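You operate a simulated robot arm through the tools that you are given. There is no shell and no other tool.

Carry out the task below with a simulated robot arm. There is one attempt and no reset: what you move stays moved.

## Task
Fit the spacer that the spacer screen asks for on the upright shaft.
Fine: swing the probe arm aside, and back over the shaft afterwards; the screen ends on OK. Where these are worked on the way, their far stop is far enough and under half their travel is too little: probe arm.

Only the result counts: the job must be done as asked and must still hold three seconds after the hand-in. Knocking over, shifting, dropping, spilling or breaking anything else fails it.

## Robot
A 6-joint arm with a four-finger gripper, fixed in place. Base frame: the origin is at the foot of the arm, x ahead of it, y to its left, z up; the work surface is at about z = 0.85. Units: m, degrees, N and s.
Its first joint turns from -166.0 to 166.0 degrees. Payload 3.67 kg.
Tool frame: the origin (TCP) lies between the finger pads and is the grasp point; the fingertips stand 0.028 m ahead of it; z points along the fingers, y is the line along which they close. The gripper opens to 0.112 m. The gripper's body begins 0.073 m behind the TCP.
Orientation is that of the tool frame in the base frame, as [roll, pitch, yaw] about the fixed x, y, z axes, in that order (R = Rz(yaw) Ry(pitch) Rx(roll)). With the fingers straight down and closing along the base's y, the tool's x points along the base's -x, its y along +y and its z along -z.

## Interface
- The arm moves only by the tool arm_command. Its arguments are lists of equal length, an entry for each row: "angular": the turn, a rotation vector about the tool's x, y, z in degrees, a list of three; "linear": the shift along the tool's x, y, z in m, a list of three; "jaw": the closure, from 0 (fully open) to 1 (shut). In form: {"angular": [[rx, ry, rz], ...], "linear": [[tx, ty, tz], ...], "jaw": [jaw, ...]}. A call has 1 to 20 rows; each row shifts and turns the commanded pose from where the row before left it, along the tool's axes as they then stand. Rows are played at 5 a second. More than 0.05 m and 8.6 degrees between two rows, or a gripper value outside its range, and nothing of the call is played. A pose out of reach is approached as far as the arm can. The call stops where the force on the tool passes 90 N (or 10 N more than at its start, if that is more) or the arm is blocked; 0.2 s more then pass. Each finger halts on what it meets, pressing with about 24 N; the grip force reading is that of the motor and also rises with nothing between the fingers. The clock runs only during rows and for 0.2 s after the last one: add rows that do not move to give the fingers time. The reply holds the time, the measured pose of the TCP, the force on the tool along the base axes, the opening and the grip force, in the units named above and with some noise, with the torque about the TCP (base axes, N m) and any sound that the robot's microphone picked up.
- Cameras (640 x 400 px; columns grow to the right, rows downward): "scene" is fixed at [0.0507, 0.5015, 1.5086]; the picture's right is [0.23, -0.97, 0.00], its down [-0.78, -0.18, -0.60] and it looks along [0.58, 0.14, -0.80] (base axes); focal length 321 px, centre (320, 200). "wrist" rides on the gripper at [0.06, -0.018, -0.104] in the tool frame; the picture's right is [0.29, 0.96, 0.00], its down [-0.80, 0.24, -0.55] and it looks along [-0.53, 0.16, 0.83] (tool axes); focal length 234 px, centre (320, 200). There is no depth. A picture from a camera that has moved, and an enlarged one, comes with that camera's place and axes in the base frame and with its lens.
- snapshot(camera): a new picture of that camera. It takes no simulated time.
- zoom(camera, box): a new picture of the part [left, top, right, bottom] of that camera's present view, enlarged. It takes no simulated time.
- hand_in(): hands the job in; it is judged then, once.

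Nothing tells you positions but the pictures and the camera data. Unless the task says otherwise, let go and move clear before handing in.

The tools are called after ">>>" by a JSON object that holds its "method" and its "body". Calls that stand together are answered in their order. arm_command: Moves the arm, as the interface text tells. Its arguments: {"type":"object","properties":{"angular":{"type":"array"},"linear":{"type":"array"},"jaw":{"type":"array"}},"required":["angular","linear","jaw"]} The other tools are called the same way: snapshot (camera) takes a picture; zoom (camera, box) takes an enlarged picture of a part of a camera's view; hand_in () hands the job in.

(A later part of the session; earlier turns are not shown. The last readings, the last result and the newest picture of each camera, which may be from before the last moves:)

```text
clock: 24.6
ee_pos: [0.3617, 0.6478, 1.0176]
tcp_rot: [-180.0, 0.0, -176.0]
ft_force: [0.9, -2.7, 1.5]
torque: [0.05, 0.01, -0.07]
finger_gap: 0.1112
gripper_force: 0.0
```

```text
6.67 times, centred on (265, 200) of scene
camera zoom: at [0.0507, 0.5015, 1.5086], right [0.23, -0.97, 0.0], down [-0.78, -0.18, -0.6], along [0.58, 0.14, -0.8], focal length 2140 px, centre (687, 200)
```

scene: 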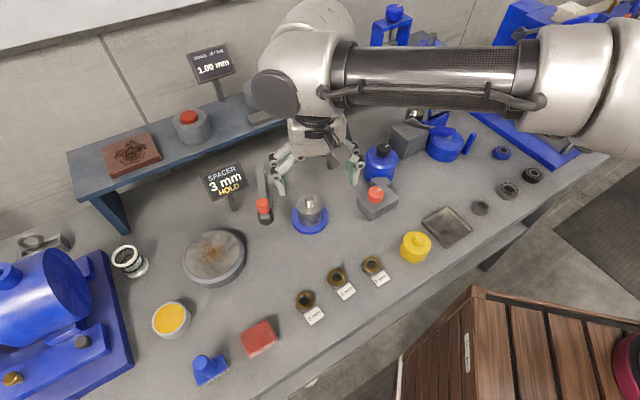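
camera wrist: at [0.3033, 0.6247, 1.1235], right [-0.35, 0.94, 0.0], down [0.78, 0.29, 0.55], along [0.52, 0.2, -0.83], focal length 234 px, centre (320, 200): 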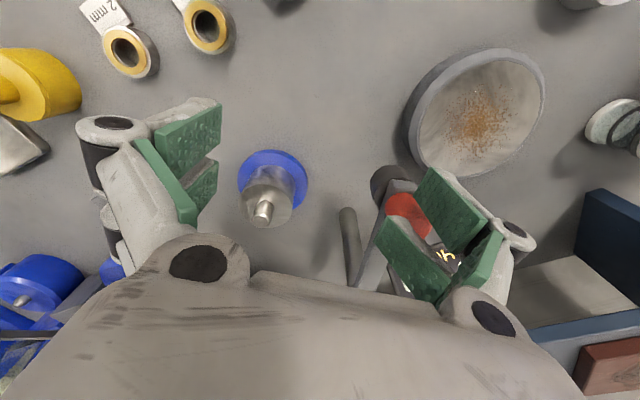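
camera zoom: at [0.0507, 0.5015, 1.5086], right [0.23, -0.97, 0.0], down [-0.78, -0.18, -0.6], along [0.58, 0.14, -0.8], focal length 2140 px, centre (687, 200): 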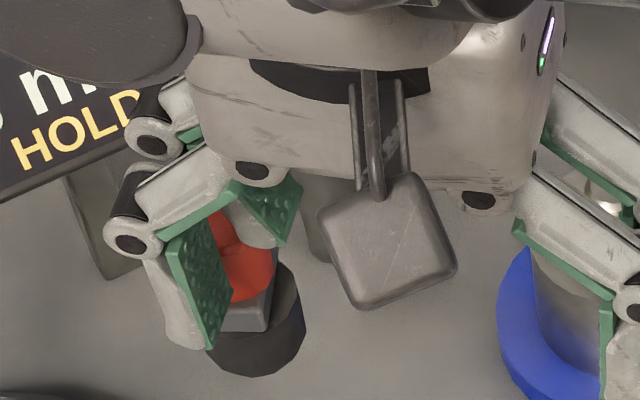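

The knob overlaps the prong pads in the picture and the reaction is only about 2.7 N. I'll lift straight up to see where the arm really ended up.

>>> {"method": "arm_command", "body": {"angular": [[0, 0, 0], [0, 0, 0], [0, 0, 0], [0, 0, 0], [0, 0, 0]], "linear": [[0, 0, -0.01], [0, 0, -0.015], [0, 0, -0.015], [0, 0, -0.02], [0, 0, 0]], "jaw": [0, 0, 0, 0, 0]}}

>>> {"method": "snapshot", "body": {"camera": "scene"}}

>>> {"method": "zoom", "body": {"camera": "wrist", "box": [340, 120, 500, 280]}}

```text
clock: 25.8
ee_pos: [0.3624, 0.6473, 1.0782]
tcp_rot: [180.0, 0.0, -176.0]
ft_force: [-0.2, -0.3, 0.4]
torque: [-0.03, 0.03, -0.04]
finger_gap: 0.1119
gripper_force: 0.0
```

```text
taken
```

scene: 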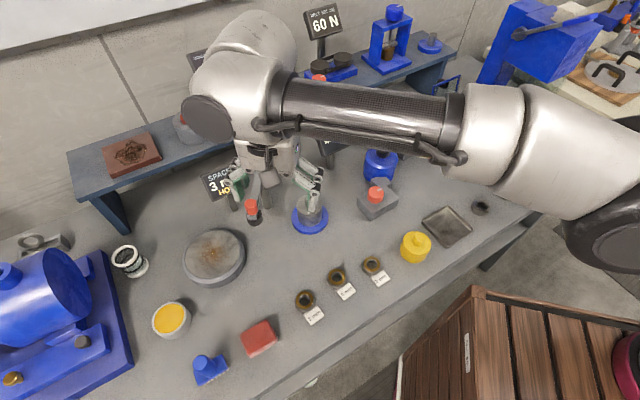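

```text
2.50 times, centred on (420, 200) of wrist
camera zoom: at [0.3035, 0.6241, 1.1834], right [-0.35, 0.94, 0.0], down [0.78, 0.29, 0.55], along [0.52, 0.2, -0.83], focal length 585 px, centre (70, 200)
```

zoom: 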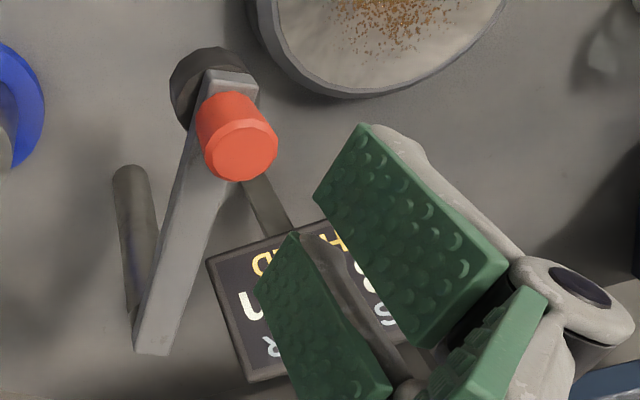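

The arm is now near -169°, about 73° of swing. The knob is clear of the fingers at about (0.367, 0.707), and the open prongs' tips seem to ride high. I'll retry with half-closed, more vertical fingers, a bit lower, and push in small steps to learn whether this is the stop.

>>> {"method": "arm_command", "body": {"angular": [[0, 0, 0], [0, 0, 0], [0, 0, 0], [0, 0, 0], [0, 0, 0], [0, 0, 0], [0, 0, 0]], "linear": [[-0.0085, -0.006, 0], [0, -0.006, 0], [0, 0, 0.02], [0, 0, 0.02], [0, 0, 0.015], [0, 0, 0.01], [0, 0, 0]], "jaw": [0.46, 0.46, 0.46, 0.46, 0.46, 0.46, 0.46]}}

>>> {"method": "zoom", "body": {"camera": "wrist", "box": [280, 80, 480, 280]}}

>>> {"method": "zoom", "body": {"camera": "scene", "box": [220, 130, 348, 230]}}

```text
clock: 27.4
ee_pos: [0.3697, 0.6361, 1.0146]
tcp_rot: [-179.9, 0.0, -176.0]
ft_force: [-0.1, 0.3, -0.2]
torque: [-0.01, 0.01, 0.0]
finger_gap: 0.0604
gripper_force: 0.0
```

```text
2.00 times, centred on (380, 180) of wrist
camera zoom: at [0.3123, 0.6132, 1.1185], right [-0.35, 0.94, 0.0], down [0.78, 0.29, 0.55], along [0.52, 0.2, -0.83], focal length 468 px, centre (200, 240)
```

zoom: 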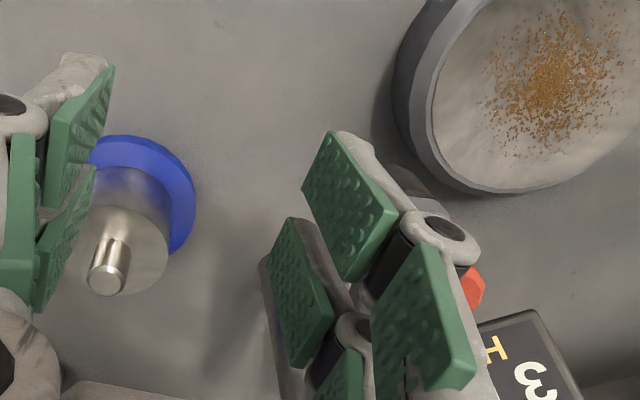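

```text
4.00 times, centred on (284, 180) of scene
camera zoom: at [0.0507, 0.5015, 1.5086], right [0.23, -0.97, 0.0], down [-0.78, -0.18, -0.6], along [0.58, 0.14, -0.8], focal length 1284 px, centre (464, 280)
```

zoom: 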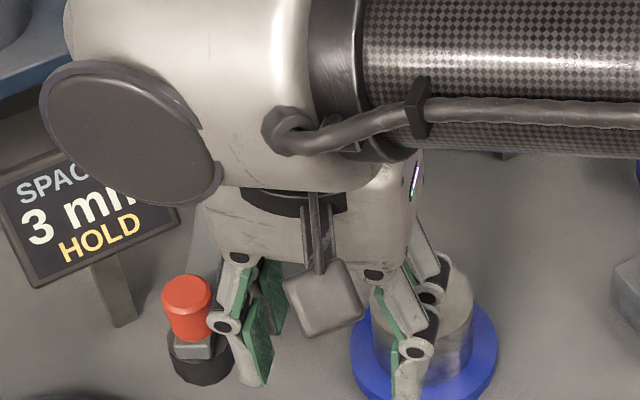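

The knob is just outside the prongs now. I'll close in to about contact, then push in tiny steps.

>>> {"method": "arm_command", "body": {"angular": [[0, 0, 0], [0, 0, 0], [0, 0, 0], [0, 0, 0], [0, 0, 0], [0, 0, 0]], "linear": [[0, 0.005, 0], [0, 0.005, 0], [0, 0.004, 0], [0, 0.003, 0], [0, 0.003, 0], [0, 0, 0]], "jaw": [0.46, 0.46, 0.46, 0.46, 0.46, 0.46]}}

>>> {"method": "zoom", "body": {"camera": "scene", "box": [220, 130, 348, 230]}}

```text
clock: 28.8
ee_pos: [0.3702, 0.656, 1.015]
tcp_rot: [179.9, 0.0, -176.0]
ft_force: [1.9, -4.2, 2.6]
torque: [0.08, -0.01, -0.13]
finger_gap: 0.0583
gripper_force: 0.1
```

```text
4.00 times, centred on (284, 180) of scene
camera zoom: at [0.0507, 0.5015, 1.5086], right [0.23, -0.97, 0.0], down [-0.78, -0.18, -0.6], along [0.58, 0.14, -0.8], focal length 1284 px, centre (464, 280)
```

zoom: 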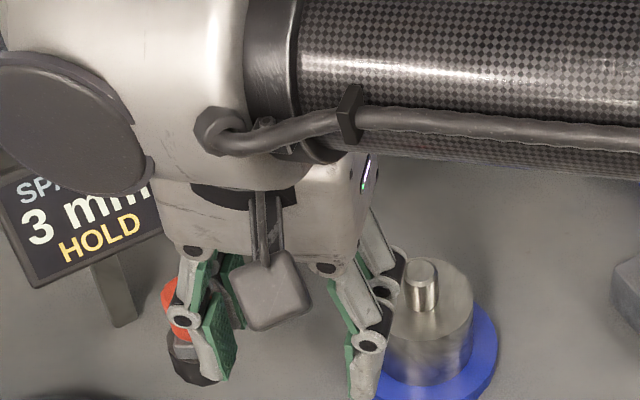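

The force is up to about 4 N with the finger being pressed in slightly and the knob hardly moving. One more small push will tell me whether this is the stop.

>>> {"method": "arm_command", "body": {"angular": [[0, 0, 0], [0, 0, 0], [0, 0, 0]], "linear": [[0, 0.002, 0], [0, 0.002, 0], [0, 0, 0]], "jaw": [0.46, 0.46, 0.46]}}

>>> {"method": "zoom", "body": {"camera": "scene", "box": [220, 170, 300, 230]}}

>>> {"method": "zoom", "body": {"camera": "wrist", "box": [320, 80, 480, 280]}}

```text
clock: 29.6
ee_pos: [0.369, 0.6601, 1.0141]
tcp_rot: [-179.9, 0.0, -176.1]
ft_force: [3.3, -9.0, 2.7]
torque: [0.12, 0.06, -0.14]
finger_gap: 0.0576
gripper_force: 0.0
```

```text
6.67 times, centred on (260, 200) of scene
camera zoom: at [0.0507, 0.5015, 1.5086], right [0.23, -0.97, 0.0], down [-0.78, -0.18, -0.6], along [0.58, 0.14, -0.8], focal length 2140 px, centre (720, 200)
```

zoom: 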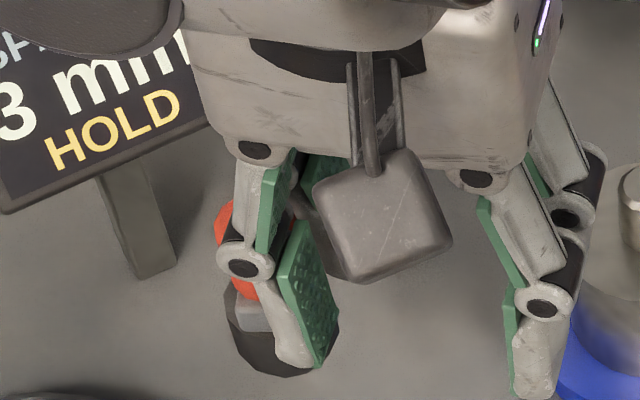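

```text
2.00 times, centred on (400, 180) of wrist
camera zoom: at [0.3115, 0.6367, 1.1179], right [-0.35, 0.94, 0.0], down [0.78, 0.29, 0.55], along [0.52, 0.2, -0.83], focal length 468 px, centre (160, 240)
```

zoom: 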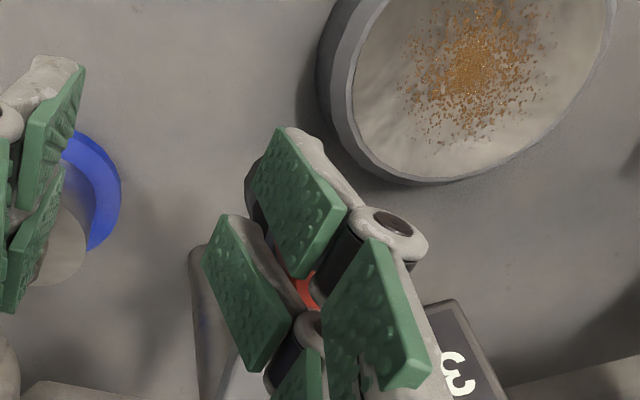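

The reaction rises to about 10 N along the tangent and the knob doesn't move, so the probe arm is at its far stop. I'll back off and lift away.

>>> {"method": "arm_command", "body": {"angular": [[0, 0, 0], [0, 0, 0], [0, 0, 0], [0, 0, 0], [0, 0, 0], [0, 0, 0], [0, 0, 0], [0, 0, 0]], "linear": [[0, -0.005, 0], [0, -0.01, 0], [0, -0.01, 0], [0, 0, -0.03], [0, 0, -0.03], [0, 0, -0.03], [0, 0, -0.03], [0, 0, 0]], "jaw": [0.46, 0.46, 0.46, 0.46, 0.46, 0.46, 0.46, 0.46]}}

>>> {"method": "snapshot", "body": {"camera": "scene"}}

>>> {"method": "snapshot", "body": {"camera": "wrist"}}

```text
clock: 31.4
ee_pos: [0.3714, 0.6353, 1.1341]
tcp_rot: [180.0, 0.0, -176.0]
ft_force: [-0.2, -0.2, -0.5]
torque: [0.01, -0.01, 0.03]
finger_gap: 0.0604
gripper_force: 0.0
```

```text
taken
```

scene: 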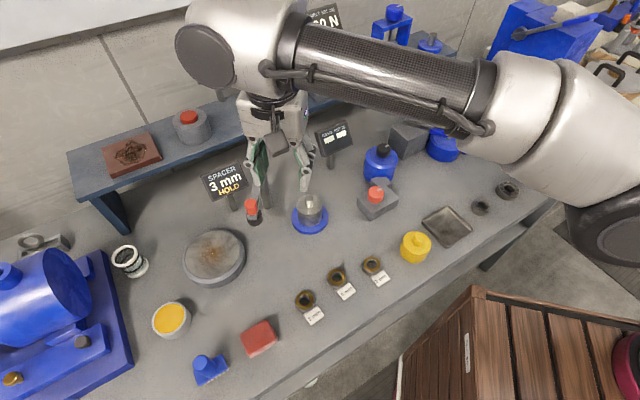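

```text
taken
camera wrist: at [0.3131, 0.6123, 1.2387], right [-0.35, 0.94, 0.0], down [0.78, 0.29, 0.55], along [0.52, 0.2, -0.83], focal length 234 px, centre (320, 200)
```

wrist: 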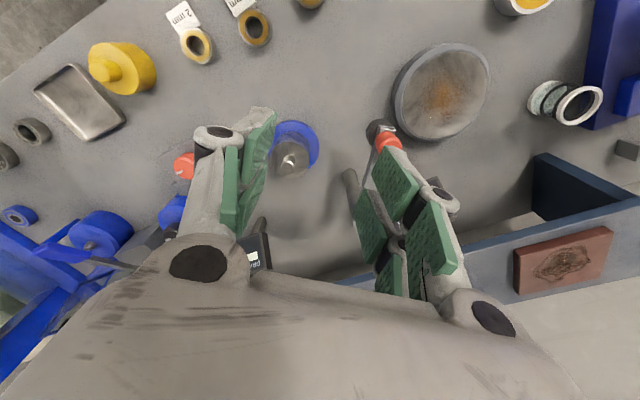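

The shaft is free. Now I'll go above the 3 mm spacer at height, turning so the fingers close across it and clear of its tag.

>>> {"method": "arm_command", "body": {"angular": [[0, 0, 0], [0, 0, 0], [0, 0, 0], [0, 0, 0], [0, 0, -7.6], [0, 0, -7.6], [0, 0, -7.6], [0, 0, -7.6], [0, 0, -7.6], [0, 0, -7.6], [0, 0, 0], [0, 0, 0]], "linear": [[0.0273, -0.0122, 0], [0.0273, -0.0122, 0], [0.0273, -0.0122, 0], [0.0273, -0.0122, 0], [0, 0, 0], [0, 0, 0], [0, 0, 0], [0, 0, 0], [0, 0, 0], [0, 0, 0], [0, 0, 0.04], [0, 0, 0]], "jaw": [0.46, 0.46, 0.46, 0.46, 0.46, 0.46, 0.46, 0.46, 0.46, 0.46, 0.46, 0.46]}}

>>> {"method": "snapshot", "body": {"camera": "wrist"}}

>>> {"method": "snapshot", "body": {"camera": "scene"}}

```text
clock: 34.0
ee_pos: [0.2654, 0.5783, 1.0936]
tcp_rot: [179.9, 0.0, -130.5]
ft_force: [0.4, 0.6, 0.6]
torque: [0.02, 0.0, 0.0]
finger_gap: 0.0604
gripper_force: 0.1
```

```text
taken
camera wrist: at [0.2403, 0.5206, 1.1982], right [-0.92, 0.4, 0.0], down [0.33, 0.76, 0.55], along [0.22, 0.51, -0.83], focal length 234 px, centre (320, 200)
```

wrist: 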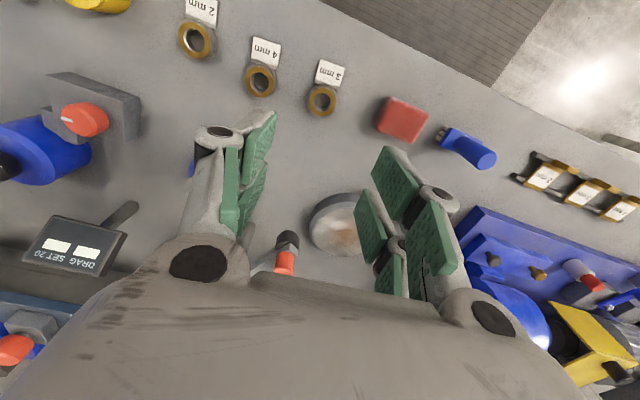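

```text
taken
```

scene: 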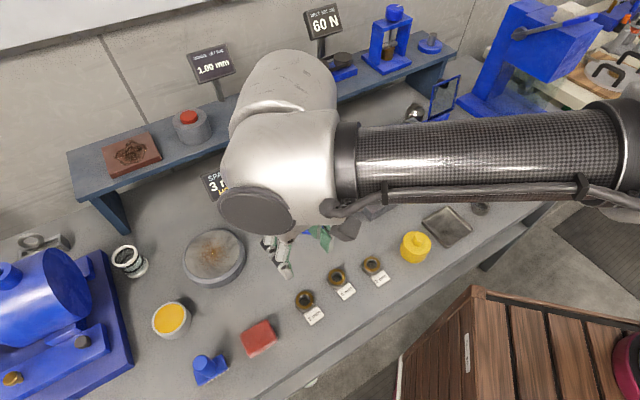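

>>> {"method": "zoom", "body": {"camera": "wrist", "box": [282, 50, 362, 130]}}

```text
5.00 times, centred on (322, 90) of wrist
camera zoom: at [0.2403, 0.5206, 1.1982], right [-0.92, 0.4, 0.0], down [0.33, 0.76, 0.55], along [0.22, 0.51, -0.83], focal length 1171 px, centre (310, 750)
```

zoom: 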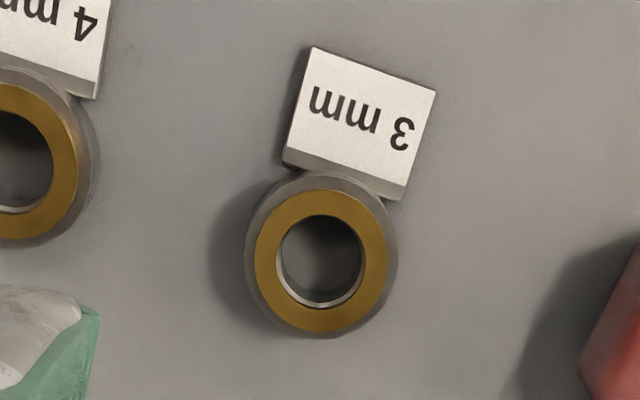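

The ring's centre comes out about 3 mm to tool +y of the TCP, at about (0.263, 0.581), and its tag lies clear of where the fingers will close. I'll centre over it and go down to 13 cm above it for a reference view.

>>> {"method": "arm_command", "body": {"angular": [[0, 0, 0], [0, 0, 0], [0, 0, 0], [0, 0, 0], [0, 0, 0]], "linear": [[-0.0004, 0.0034, 0], [0, 0, 0.04], [0, 0, 0.04], [0, 0, 0.0166], [0, 0, 0]], "jaw": [0.46, 0.46, 0.46, 0.46, 0.46]}}

>>> {"method": "zoom", "body": {"camera": "wrist", "box": [270, 60, 370, 160]}}

>>> {"method": "snapshot", "body": {"camera": "wrist"}}

```text
clock: 35.2
ee_pos: [0.2621, 0.581, 0.9975]
tcp_rot: [179.9, 0.0, -130.4]
ft_force: [0.2, -0.4, 0.4]
torque: [0.01, 0.0, -0.01]
finger_gap: 0.0604
gripper_force: 0.0
```

```text
4.00 times, centred on (320, 110) of wrist
camera zoom: at [0.2377, 0.5235, 1.101], right [-0.92, 0.4, 0.0], down [0.33, 0.76, 0.55], along [0.22, 0.51, -0.83], focal length 937 px, centre (320, 560)
```

zoom: 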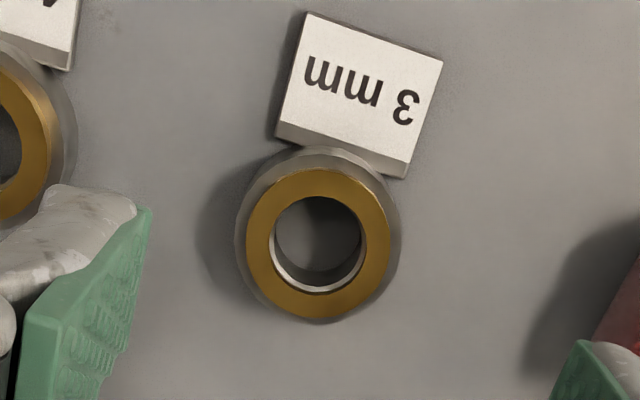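

```text
taken
camera wrist: at [0.2377, 0.5235, 1.101], right [-0.92, 0.4, 0.0], down [0.33, 0.76, 0.55], along [0.22, 0.51, -0.83], focal length 234 px, centre (320, 200)
```

wrist: 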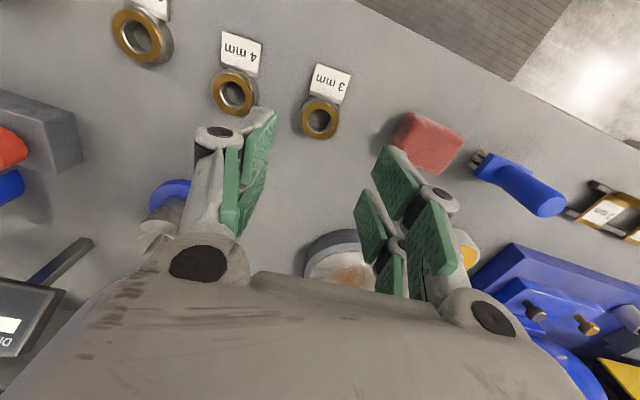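

The ring is centred to within a millimetre at this height. I'll go down around it, leaving the fingertips a few millimetres above the table.

>>> {"method": "arm_command", "body": {"angular": [[0, 0, 0], [0, 0, 0], [0, 0, 0], [0, 0, 0], [0, 0, 0], [0, 0, 0], [0, 0, 0]], "linear": [[0, 0, 0.03], [0, 0, 0.03], [0, 0, 0.025], [0, 0, 0.015], [0, 0, 0.009], [0, 0, 0.005], [0, 0, 0]], "jaw": [0.46, 0.46, 0.46, 0.46, 0.46, 0.46, 0.46]}}

>>> {"method": "snapshot", "body": {"camera": "wrist"}}

>>> {"method": "zoom", "body": {"camera": "scene", "box": [230, 220, 390, 340]}}

```text
clock: 36.8
ee_pos: [0.2639, 0.5825, 0.8835]
tcp_rot: [179.9, -0.1, -130.4]
ft_force: [-0.1, 0.0, 0.3]
torque: [0.01, 0.03, -0.04]
finger_gap: 0.0602
gripper_force: 0.1
```

```text
taken
camera wrist: at [0.2384, 0.5235, 0.9875], right [-0.92, 0.4, 0.0], down [0.33, 0.76, 0.55], along [0.22, 0.51, -0.83], focal length 234 px, centre (320, 200)
```

wrist: 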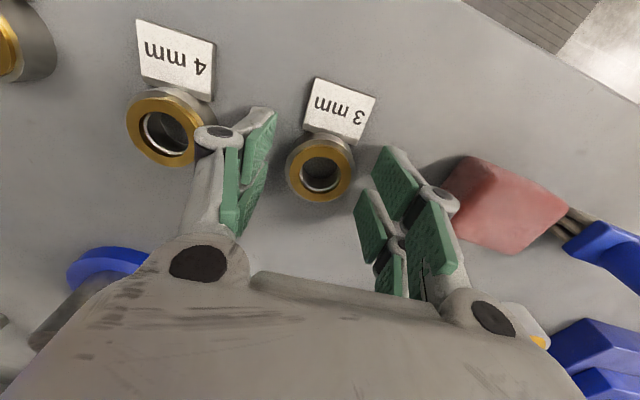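

```text
3.33 times, centred on (310, 280) of scene
camera zoom: at [0.0507, 0.5015, 1.5086], right [0.23, -0.97, 0.0], down [-0.78, -0.18, -0.6], along [0.58, 0.14, -0.8], focal length 1070 px, centre (353, -67)
```

zoom: 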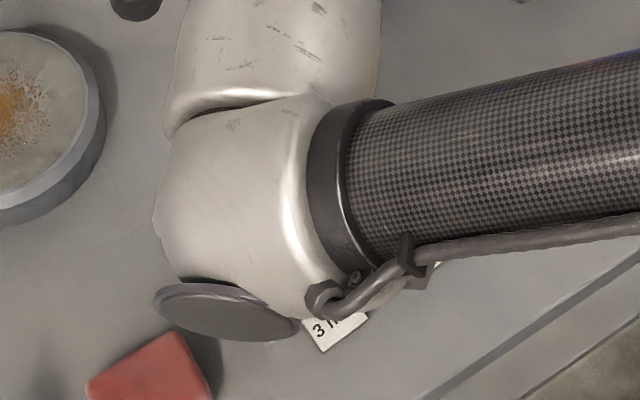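

The ring sits between the pads with about 1–2 mm of offset along the finger width, and there is no contact yet. I'll close on it.

>>> {"method": "arm_command", "body": {"angular": [[0, 0, 0], [0, 0, 0], [0, 0, 0], [0, 0, 0], [0, 0, 0]], "linear": [[0, 0, 0], [0, 0, 0], [0, 0, 0], [0, 0, 0], [0, 0, 0]], "jaw": [0.55, 0.62, 0.7, 0.8, 0.8]}}

>>> {"method": "snapshot", "body": {"camera": "wrist"}}

```text
clock: 38.0
ee_pos: [0.2633, 0.5822, 0.8848]
tcp_rot: [180.0, 0.0, -130.4]
ft_force: [-0.2, -0.2, 1.1]
torque: [-0.03, 0.02, -0.02]
finger_gap: 0.0356
gripper_force: 24.2
```

```text
taken
camera wrist: at [0.2384, 0.5235, 0.9877], right [-0.92, 0.4, 0.0], down [0.33, 0.76, 0.55], along [0.22, 0.51, -0.83], focal length 234 px, centre (320, 200)
```

wrist: 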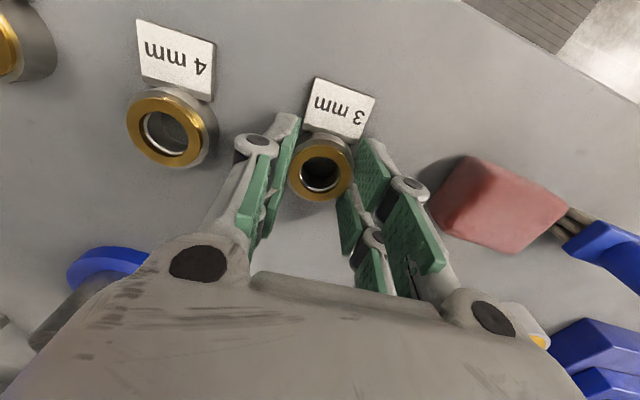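

The grip holds at 0.0356 m with 24 N, which matches the ring's brass diameter. I'll lift a little and see what comes up.

>>> {"method": "arm_command", "body": {"angular": [[0, 0, 0], [0, 0, 0], [0, 0, 0], [0, 0, 0], [0, 0, 0]], "linear": [[0, 0, -0.005], [0, 0, -0.005], [0, 0, -0.01], [0, 0, -0.01], [0, 0, 0]], "jaw": [0.85, 0.85, 0.85, 0.85, 0.85]}}

>>> {"method": "zoom", "body": {"camera": "wrist", "box": [240, 60, 420, 240]}}

>>> {"method": "snapshot", "body": {"camera": "scene"}}

```text
clock: 39.2
ee_pos: [0.2649, 0.5822, 0.9147]
tcp_rot: [180.0, 0.0, -130.4]
ft_force: [-0.1, -0.3, -0.7]
torque: [0.0, 0.0, -0.05]
finger_gap: 0.0353
gripper_force: 24.1
```

```text
2.22 times, centred on (330, 150) of wrist
camera zoom: at [0.2388, 0.5237, 1.0182], right [-0.92, 0.4, 0.0], down [0.33, 0.76, 0.55], along [0.22, 0.51, -0.83], focal length 520 px, centre (298, 311)
```

zoom: 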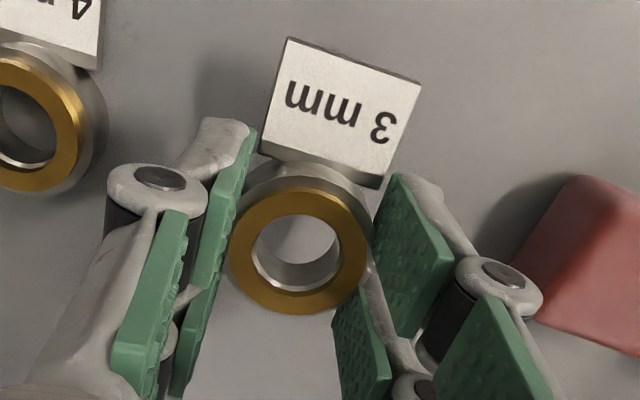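

```text
taken
```

scene: 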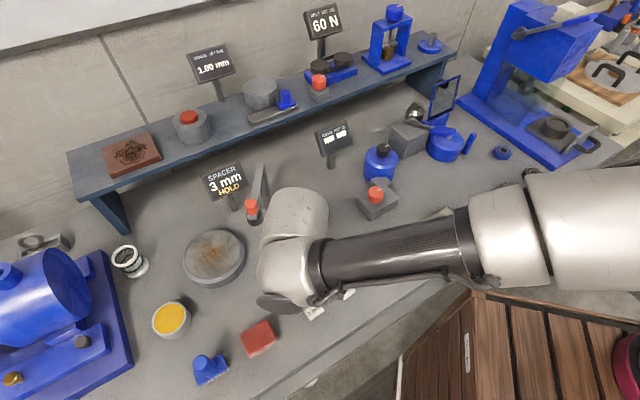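

The spacer came up together with its steel body and its tag, which is attached to it, so it's one piece. I'll raise it and carry it to a viewpoint beside the shaft, where the tag doesn't hide the shaft from the wrist camera.

>>> {"method": "arm_command", "body": {"angular": [[0, 0, 0], [0, 0, 0], [0, 0, 0], [0, 0, 0], [0, 0, 0], [0, 0, 0], [0, 0, 0], [0, 0, 0], [0, 0, 0], [0, 0, 0], [0, 0, 0], [0, 0, 0], [0, 0, 0], [0, 0, 0]], "linear": [[0, 0, -0.033], [0, 0, -0.033], [0, 0, -0.033], [0, 0, -0.033], [0, 0, -0.033], [-0.0258, -0.0245, 0], [-0.0258, -0.0245, 0], [-0.0258, -0.0245, 0], [-0.0258, -0.0245, 0], [-0.0258, -0.0245, 0], [-0.0258, -0.0245, 0], [-0.0258, -0.0245, 0], [-0.0258, -0.0245, 0], [0, 0, 0]], "jaw": [0.85, 0.85, 0.85, 0.85, 0.85, 0.85, 0.85, 0.85, 0.85, 0.85, 0.85, 0.85, 0.85, 0.85]}}

>>> {"method": "snapshot", "body": {"camera": "wrist"}}

>>> {"method": "snapshot", "body": {"camera": "scene"}}

```text
clock: 42.2
ee_pos: [0.546, 0.6115, 1.0783]
tcp_rot: [-180.0, 0.0, -130.5]
ft_force: [0.2, 0.2, -1.2]
torque: [0.02, -0.04, -0.02]
finger_gap: 0.0355
gripper_force: 24.3
```

```text
taken
camera wrist: at [0.5211, 0.5532, 1.1823], right [-0.92, 0.4, 0.0], down [0.33, 0.76, 0.55], along [0.22, 0.51, -0.83], focal length 234 px, centre (320, 200)
```

wrist: 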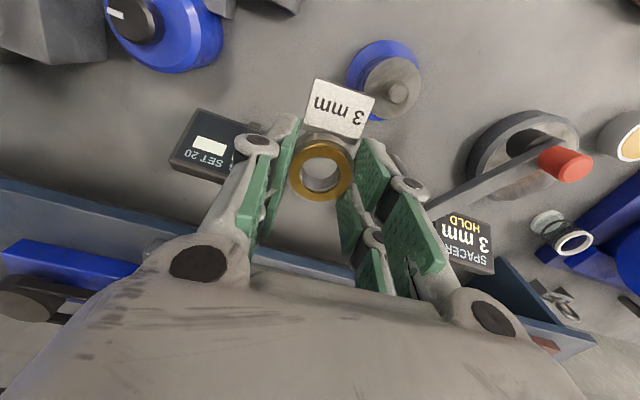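

```text
taken
```

scene: 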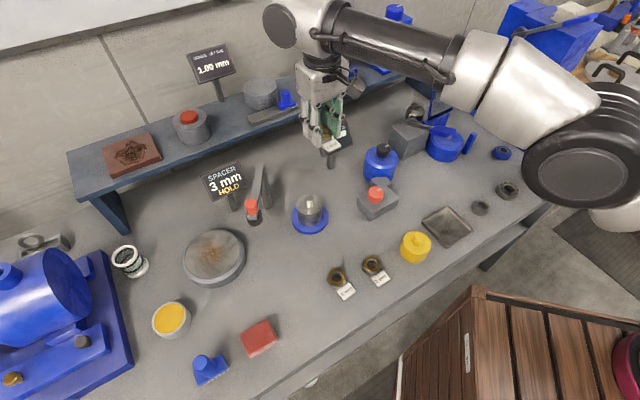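

The view beside the shaft is clear, with the shaft top visible to the right of the tag. I'll zoom in to measure it.

>>> {"method": "zoom", "body": {"camera": "wrist", "box": [350, 50, 450, 130]}}

>>> {"method": "zoom", "body": {"camera": "wrist", "box": [270, 60, 390, 220]}}

>>> {"method": "zoom", "body": {"camera": "scene", "box": [280, 190, 344, 240]}}

>>> {"method": "zoom", "body": {"camera": "scene", "box": [290, 90, 370, 170]}}

```text
5.00 times, centred on (400, 90) of wrist
camera zoom: at [0.5211, 0.5532, 1.1823], right [-0.92, 0.4, 0.0], down [0.33, 0.76, 0.55], along [0.22, 0.51, -0.83], focal length 1171 px, centre (-80, 750)
```

zoom: 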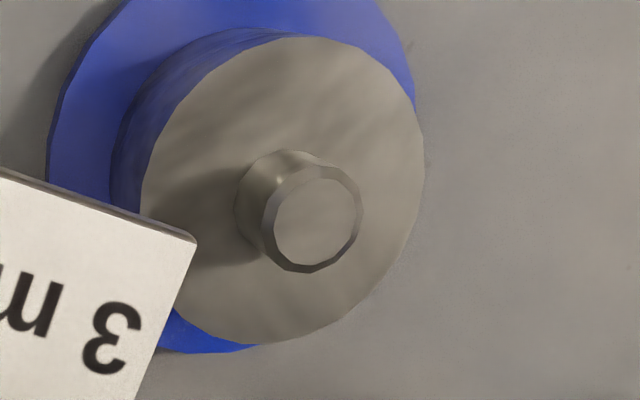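

```text
2.50 times, centred on (330, 140) of wrist
camera zoom: at [0.5211, 0.5532, 1.1823], right [-0.92, 0.4, 0.0], down [0.33, 0.76, 0.55], along [0.22, 0.51, -0.83], focal length 585 px, centre (295, 350)
```

zoom: 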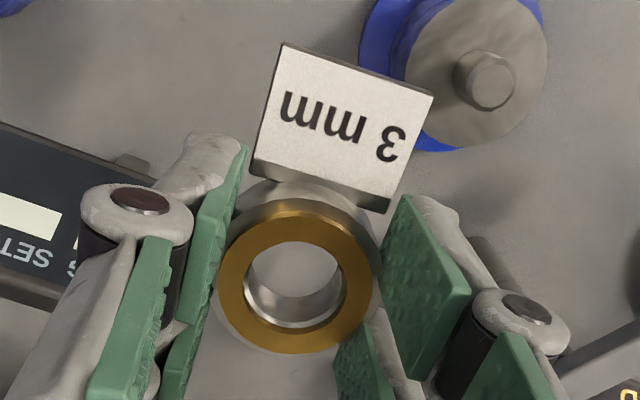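

```text
8.00 times, centred on (312, 215) of scene
camera zoom: at [0.0507, 0.5015, 1.5086], right [0.23, -0.97, 0.0], down [-0.78, -0.18, -0.6], along [0.58, 0.14, -0.8], focal length 2567 px, centre (384, 80)
```

zoom: 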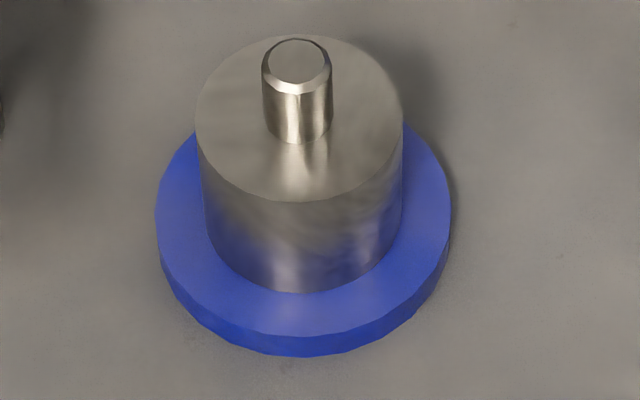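

```text
5.00 times, centred on (330, 130) of scene
camera zoom: at [0.0507, 0.5015, 1.5086], right [0.23, -0.97, 0.0], down [-0.78, -0.18, -0.6], along [0.58, 0.14, -0.8], focal length 1605 px, centre (270, 550)
```

zoom: 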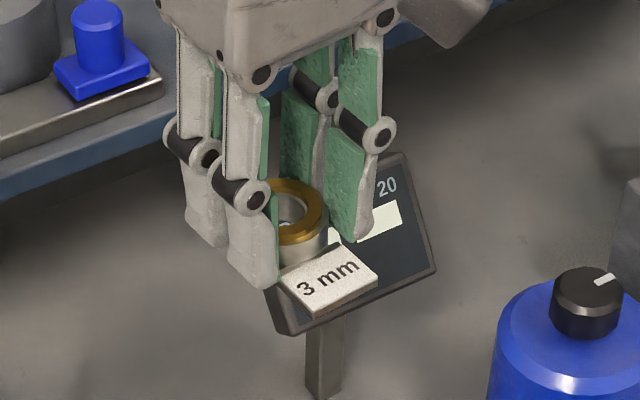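

From this view the shaft axis is near (0.467, 0.621), with the shaft top near z = 0.938 and the seat near z = 0.913. I'll take a second view from the other side to pin down the sideways position before lowering.

>>> {"method": "arm_command", "body": {"angular": [[0, 0, 0], [0, 0, 0], [0, 0, 0], [0, 0, 0], [0, 0, 0]], "linear": [[0.0109, 0.0343, 0.002], [0.0109, 0.0343, 0.002], [0.0109, 0.0343, 0.002], [0.0109, 0.0343, 0.002], [0, 0, 0]], "jaw": [0.85, 0.85, 0.85, 0.85, 0.85]}}

>>> {"method": "zoom", "body": {"camera": "wrist", "box": [200, 60, 300, 140]}}

>>> {"method": "snapshot", "body": {"camera": "wrist"}}

```text
clock: 43.4
ee_pos: [0.4129, 0.6657, 1.0704]
tcp_rot: [-180.0, 0.0, -130.4]
ft_force: [0.1, 0.4, -0.3]
torque: [0.03, -0.04, -0.01]
finger_gap: 0.0353
gripper_force: 24.2
```

```text
5.00 times, centred on (250, 100) of wrist
camera zoom: at [0.3886, 0.6089, 1.1744], right [-0.92, 0.4, 0.0], down [0.33, 0.76, 0.55], along [0.22, 0.51, -0.83], focal length 1171 px, centre (670, 700)
```

zoom: 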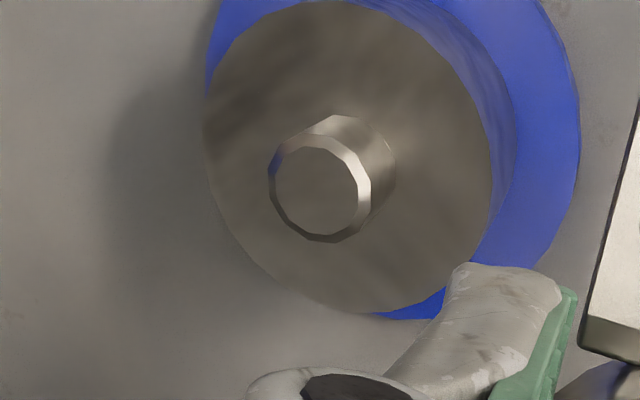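

```text
taken
camera wrist: at [0.3886, 0.6089, 1.1744], right [-0.92, 0.4, 0.0], down [0.33, 0.76, 0.55], along [0.22, 0.51, -0.83], focal length 234 px, centre (320, 200)
```

wrist: 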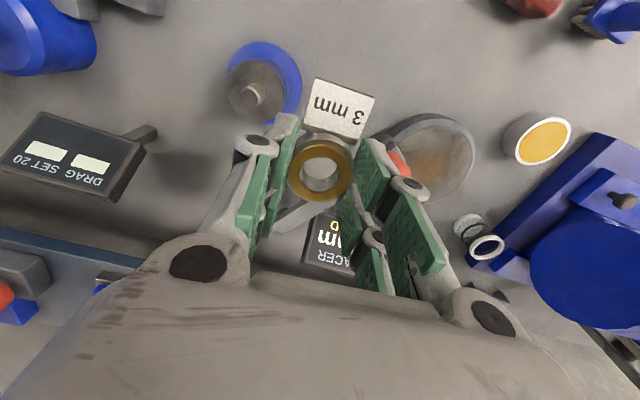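

Two views agree: shaft axis at about (0.467, 0.621), shaft top at 0.937, seat at 0.910. The spacer bottom is about 0.034 below the TCP. I'll move over the shaft and stop a centimetre above its top to check alignment.

>>> {"method": "arm_command", "body": {"angular": [[0, 0, 0], [0, 0, 0], [0, 0, 0], [0, 0, 0], [0, 0, 0], [0, 0, 0]], "linear": [[-0.0001, -0.035, 0], [-0.0002, -0.0349, 0], [0, 0, 0.03], [0, 0, 0.03], [0, 0, 0.024], [0, 0, 0]], "jaw": [0.85, 0.85, 0.85, 0.85, 0.85, 0.85]}}

>>> {"method": "zoom", "body": {"camera": "wrist", "box": [270, 60, 390, 220]}}

>>> {"method": "zoom", "body": {"camera": "scene", "box": [270, 160, 350, 240]}}

```text
clock: 44.8
ee_pos: [0.4681, 0.6224, 0.9865]
tcp_rot: [-180.0, 0.0, -130.3]
ft_force: [0.1, 0.0, -0.5]
torque: [0.0, -0.01, -0.01]
finger_gap: 0.0354
gripper_force: 24.2
```

```text
2.50 times, centred on (330, 140) of wrist
camera zoom: at [0.4421, 0.5639, 1.0902], right [-0.92, 0.4, 0.0], down [0.33, 0.76, 0.55], along [0.22, 0.51, -0.83], focal length 585 px, centre (295, 350)
```

zoom: 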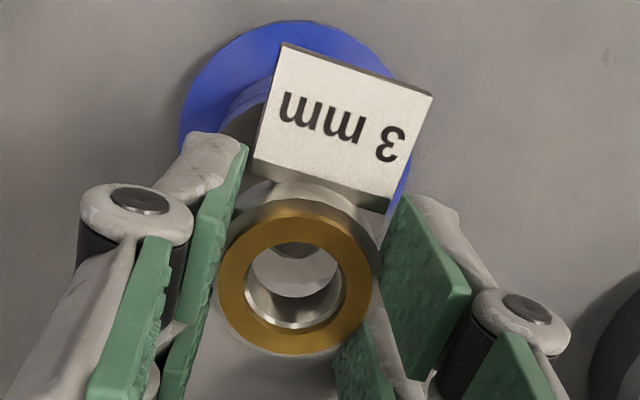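

```text
5.00 times, centred on (310, 200) of scene
camera zoom: at [0.0507, 0.5015, 1.5086], right [0.23, -0.97, 0.0], down [-0.78, -0.18, -0.6], along [0.58, 0.14, -0.8], focal length 1605 px, centre (370, 200)
```

zoom: 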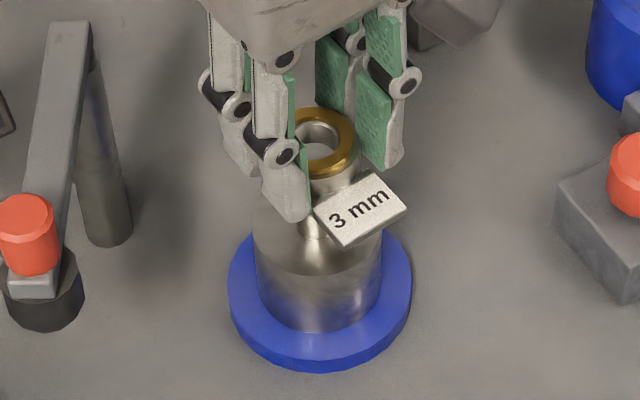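

The tool reads (0.4673, 0.6213), right on target. I'll zoom in through the ring's bore to check for the shaft top.

>>> {"method": "zoom", "body": {"camera": "wrist", "box": [290, 135, 354, 199]}}

>>> {"method": "zoom", "body": {"camera": "scene", "box": [296, 175, 336, 215]}}

```text
6.25 times, centred on (322, 167) of wrist
camera zoom: at [0.4421, 0.5639, 1.0902], right [-0.92, 0.4, 0.0], down [0.33, 0.76, 0.55], along [0.22, 0.51, -0.83], focal length 1464 px, centre (308, 406)
```

zoom: 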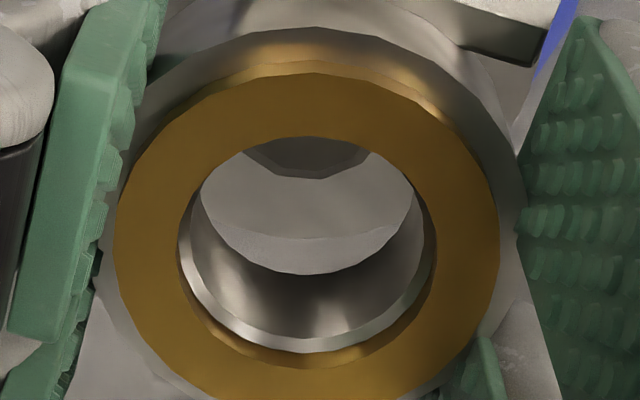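

```text
10.00 times, centred on (316, 195) of scene
camera zoom: at [0.0507, 0.5015, 1.5086], right [0.23, -0.97, 0.0], down [-0.78, -0.18, -0.6], along [0.58, 0.14, -0.8], focal length 3209 px, centre (360, 250)
```

zoom: 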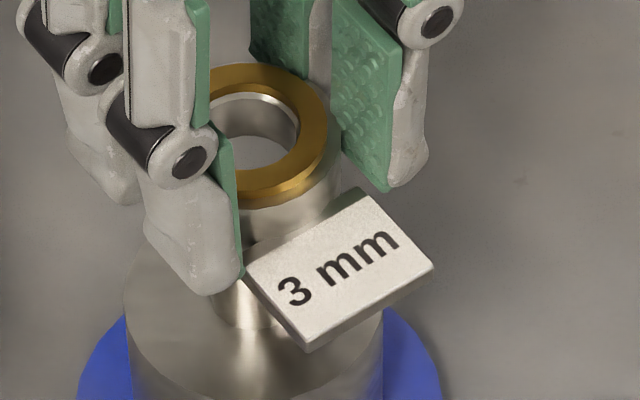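

Through the bore I can see the shaft top, centred sideways and within about a millimetre the other way. I'll shift 0.4 mm and go down to just above the shaft top, then look again.

>>> {"method": "arm_command", "body": {"angular": [[0, 0, 0], [0, 0, 0], [0, 0, 0], [0, 0, 0]], "linear": [[0.0004, 0, 0.004], [0, 0, 0.004], [0, 0, 0.003], [0, 0, 0]], "jaw": [0.85, 0.85, 0.85, 0.85]}}

>>> {"method": "zoom", "body": {"camera": "wrist", "box": [290, 135, 354, 199]}}

>>> {"method": "zoom", "body": {"camera": "scene", "box": [296, 180, 336, 220]}}

```text
clock: 45.8
ee_pos: [0.4667, 0.6219, 0.9751]
tcp_rot: [-180.0, 0.0, -130.3]
ft_force: [-0.4, 0.0, -0.8]
torque: [-0.01, -0.01, 0.01]
finger_gap: 0.0355
gripper_force: 23.6
```

```text
6.25 times, centred on (322, 167) of wrist
camera zoom: at [0.4418, 0.5642, 1.0791], right [-0.92, 0.4, 0.0], down [0.33, 0.76, 0.55], along [0.22, 0.51, -0.83], focal length 1464 px, centre (308, 406)
```

zoom: 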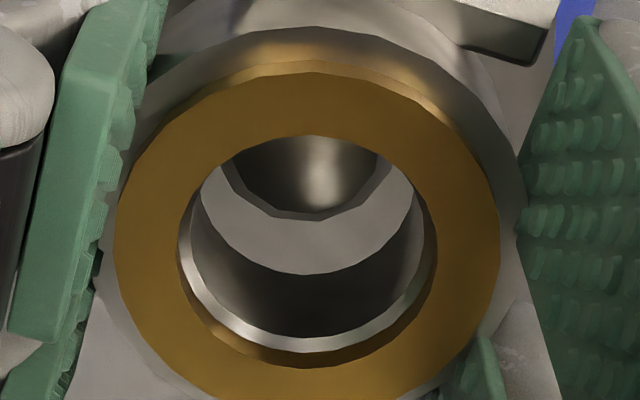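

```text
10.00 times, centred on (316, 200) of scene
camera zoom: at [0.0507, 0.5015, 1.5086], right [0.23, -0.97, 0.0], down [-0.78, -0.18, -0.6], along [0.58, 0.14, -0.8], focal length 3209 px, centre (360, 200)
```

zoom: 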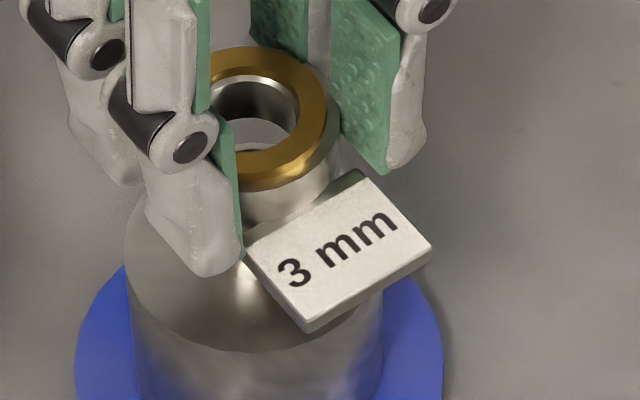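

The bore and shaft line up to within about half a millimetre, which is inside the clearance. I'll nudge that last bit and lower slowly, watching the force.

>>> {"method": "arm_command", "body": {"angular": [[0, 0, 0], [0, 0, 0], [0, 0, 0], [0, 0, 0], [0, 0, 0], [0, 0, 0]], "linear": [[0.0005, 0, 0], [0, 0, 0.003], [0, 0, 0.003], [0, 0, 0.002], [0, 0, 0.002], [0, 0, 0]], "jaw": [0.85, 0.85, 0.85, 0.85, 0.85, 0.85]}}

>>> {"method": "zoom", "body": {"camera": "wrist", "box": [290, 135, 354, 199]}}

```text
clock: 47.2
ee_pos: [0.4661, 0.6228, 0.9652]
tcp_rot: [-179.9, -0.1, -130.3]
ft_force: [0.1, 0.1, -1.1]
torque: [0.03, 0.0, 0.02]
finger_gap: 0.0353
gripper_force: 24.1
```

```text
6.25 times, centred on (322, 167) of wrist
camera zoom: at [0.4413, 0.5639, 1.0693], right [-0.92, 0.4, 0.0], down [0.33, 0.76, 0.55], along [0.22, 0.51, -0.83], focal length 1464 px, centre (308, 406)
```

zoom: 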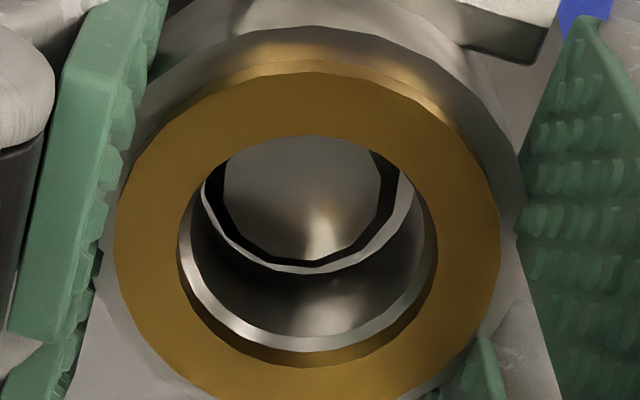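

The shaft is entering the bore with an even gap all round and no contact force. I'll continue down.

>>> {"method": "arm_command", "body": {"angular": [[0, 0, 0], [0, 0, 0], [0, 0, 0], [0, 0, 0], [0, 0, 0], [0, 0, 0]], "linear": [[0, 0, 0.003], [0, 0, 0.003], [0, 0, 0.003], [0, 0, 0.003], [0, 0, 0.002], [0, 0, 0]], "jaw": [0.85, 0.85, 0.85, 0.85, 0.85, 0.85]}}

>>> {"method": "zoom", "body": {"camera": "wrist", "box": [290, 135, 354, 199]}}

```text
clock: 48.6
ee_pos: [0.4667, 0.6222, 0.9516]
tcp_rot: [180.0, 0.1, -130.4]
ft_force: [-1.1, -0.5, -0.8]
torque: [0.01, -0.01, -0.05]
finger_gap: 0.0355
gripper_force: 23.9
```

```text
6.25 times, centred on (322, 167) of wrist
camera zoom: at [0.4414, 0.5639, 1.0552], right [-0.92, 0.4, 0.0], down [0.33, 0.76, 0.55], along [0.22, 0.51, -0.83], focal length 1464 px, centre (308, 406)
```

zoom: 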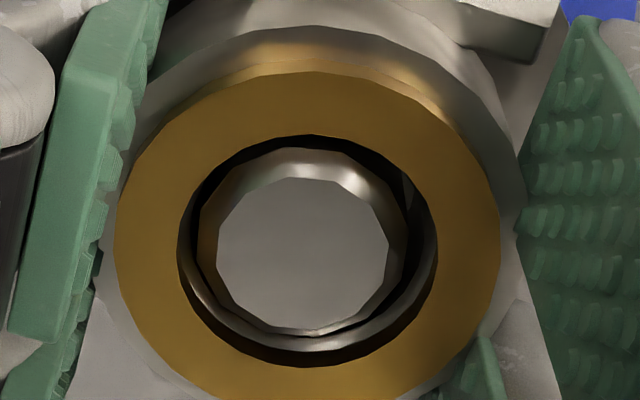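

The spacer is well down the shaft. I'll lower in small steps until I feel the seat.

>>> {"method": "arm_command", "body": {"angular": [[0, 0, 0], [0, 0, 0], [0, 0, 0], [0, 0, 0], [0, 0, 0]], "linear": [[0, 0, 0.002], [0, 0, 0.0015], [0, 0, 0.0015], [0, 0, 0.001], [0, 0, 0]], "jaw": [0.85, 0.85, 0.85, 0.85, 0.85]}}

>>> {"method": "zoom", "body": {"camera": "scene", "box": [286, 180, 350, 230]}}

```text
clock: 49.8
ee_pos: [0.4672, 0.6214, 0.9455]
tcp_rot: [179.9, -0.1, -130.3]
ft_force: [-1.3, 0.5, -1.4]
torque: [0.03, 0.04, 0.02]
finger_gap: 0.0352
gripper_force: 24.2
```

```text
8.00 times, centred on (318, 205) of scene
camera zoom: at [0.0507, 0.5015, 1.5086], right [0.23, -0.97, 0.0], down [-0.78, -0.18, -0.6], along [0.58, 0.14, -0.8], focal length 2567 px, centre (336, 160)
```

zoom: 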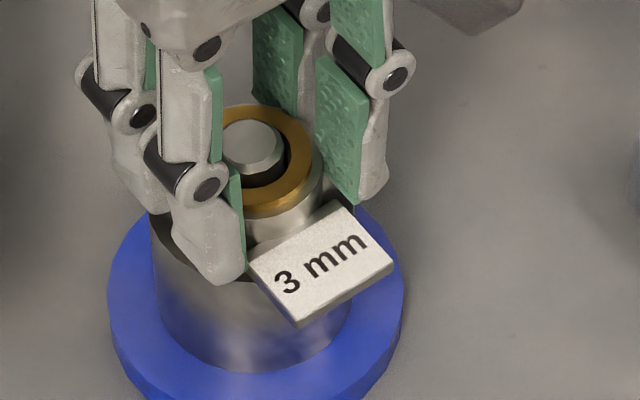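

No seating force yet. I'll go on in 1 mm steps.

>>> {"method": "arm_command", "body": {"angular": [[0, 0, 0], [0, 0, 0], [0, 0, 0], [0, 0, 0]], "linear": [[0, 0, 0.001], [0, 0, 0.001], [0, 0, 0.001], [0, 0, 0]], "jaw": [0.85, 0.85, 0.85, 0.85]}}

```text
clock: 50.8
ee_pos: [0.4665, 0.6224, 0.9439]
tcp_rot: [179.9, 0.2, -130.4]
ft_force: [5.4, 0.2, 19.7]
torque: [-0.17, -0.09, -0.04]
finger_gap: 0.0353
gripper_force: 23.8
```

The spacer is seated, with about 20 N at the expected height of 0.944. I'll relieve the pressure slightly and open the fingers.

>>> {"method": "arm_command", "body": {"angular": [[0, 0, 0], [0, 0, 0], [0, 0, 0], [0, 0, 0], [0, 0, 0], [0, 0, 0]], "linear": [[0, 0, -0.0012], [0, 0, 0], [0, 0, 0], [0, 0, 0], [0, 0, 0], [0, 0, 0]], "jaw": [0.8, 0.75, 0.65, 0.58, 0.52, 0.5]}}

>>> {"method": "zoom", "body": {"camera": "wrist", "box": [270, 60, 390, 220]}}

>>> {"method": "zoom", "body": {"camera": "scene", "box": [286, 180, 350, 230]}}

```text
clock: 52.2
ee_pos: [0.465, 0.6217, 0.9443]
tcp_rot: [-180.0, 0.0, -130.4]
ft_force: [-0.5, 0.4, -0.5]
torque: [0.0, -0.01, 0.02]
finger_gap: 0.0559
gripper_force: 0.0
```

```text
2.50 times, centred on (330, 140) of wrist
camera zoom: at [0.4415, 0.5639, 1.0476], right [-0.92, 0.4, 0.0], down [0.33, 0.76, 0.55], along [0.22, 0.51, -0.83], focal length 585 px, centre (295, 350)
```

zoom: 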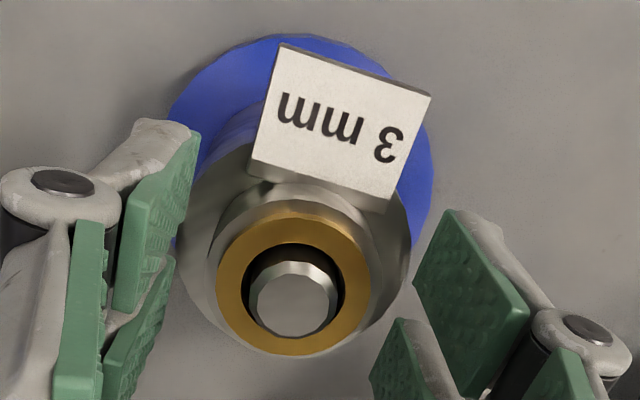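

```text
8.00 times, centred on (318, 205) of scene
camera zoom: at [0.0507, 0.5015, 1.5086], right [0.23, -0.97, 0.0], down [-0.78, -0.18, -0.6], along [0.58, 0.14, -0.8], focal length 2567 px, centre (336, 160)
```

zoom: 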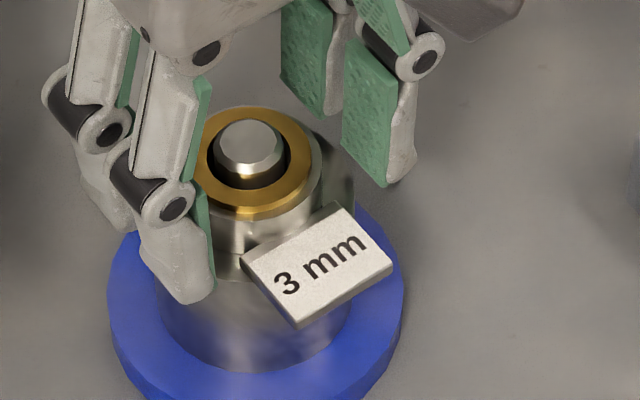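

The 3 mm spacer sits on the shaft with the fingers free. I'll lift straight up and check the scene and the screen.

>>> {"method": "arm_command", "body": {"angular": [[0, 0, 0], [0, 0, 0], [0, 0, 0], [0, 0, 0], [0, 0, 0], [0, 0, 0]], "linear": [[0, 0, -0.01], [0, 0, -0.02], [0, 0, -0.03], [0, 0, -0.035], [0, 0, -0.035], [0, 0, 0]], "jaw": [0.5, 0.5, 0.5, 0.5, 0.5, 0.5]}}

>>> {"method": "zoom", "body": {"camera": "scene", "box": [190, 150, 350, 250]}}

>>> {"method": "snapshot", "body": {"camera": "wrist"}}

```text
clock: 53.6
ee_pos: [0.4657, 0.6211, 1.0742]
tcp_rot: [180.0, 0.0, -130.4]
ft_force: [-1.0, -0.2, 0.4]
torque: [-0.02, -0.01, 0.02]
finger_gap: 0.056
gripper_force: 0.0
```

```text
4.00 times, centred on (270, 200) of scene
camera zoom: at [0.0507, 0.5015, 1.5086], right [0.23, -0.97, 0.0], down [-0.78, -0.18, -0.6], along [0.58, 0.14, -0.8], focal length 1284 px, centre (520, 200)
```

zoom: 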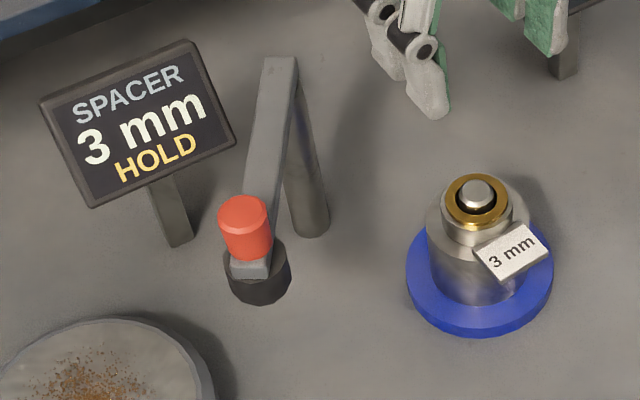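

```text
taken
camera wrist: at [0.4406, 0.5632, 1.1779], right [-0.92, 0.4, 0.0], down [0.33, 0.76, 0.55], along [0.22, 0.51, -0.83], focal length 234 px, centre (320, 200)
```

wrist: 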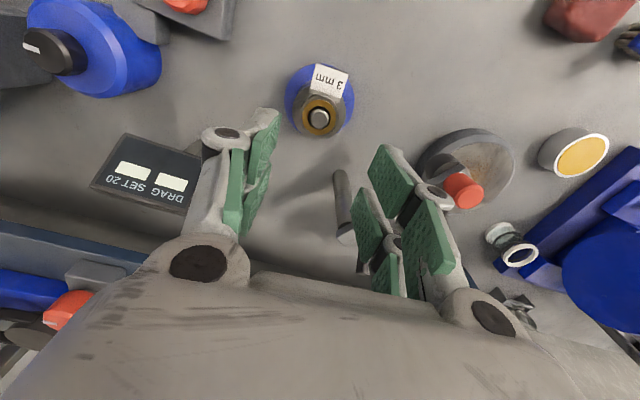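

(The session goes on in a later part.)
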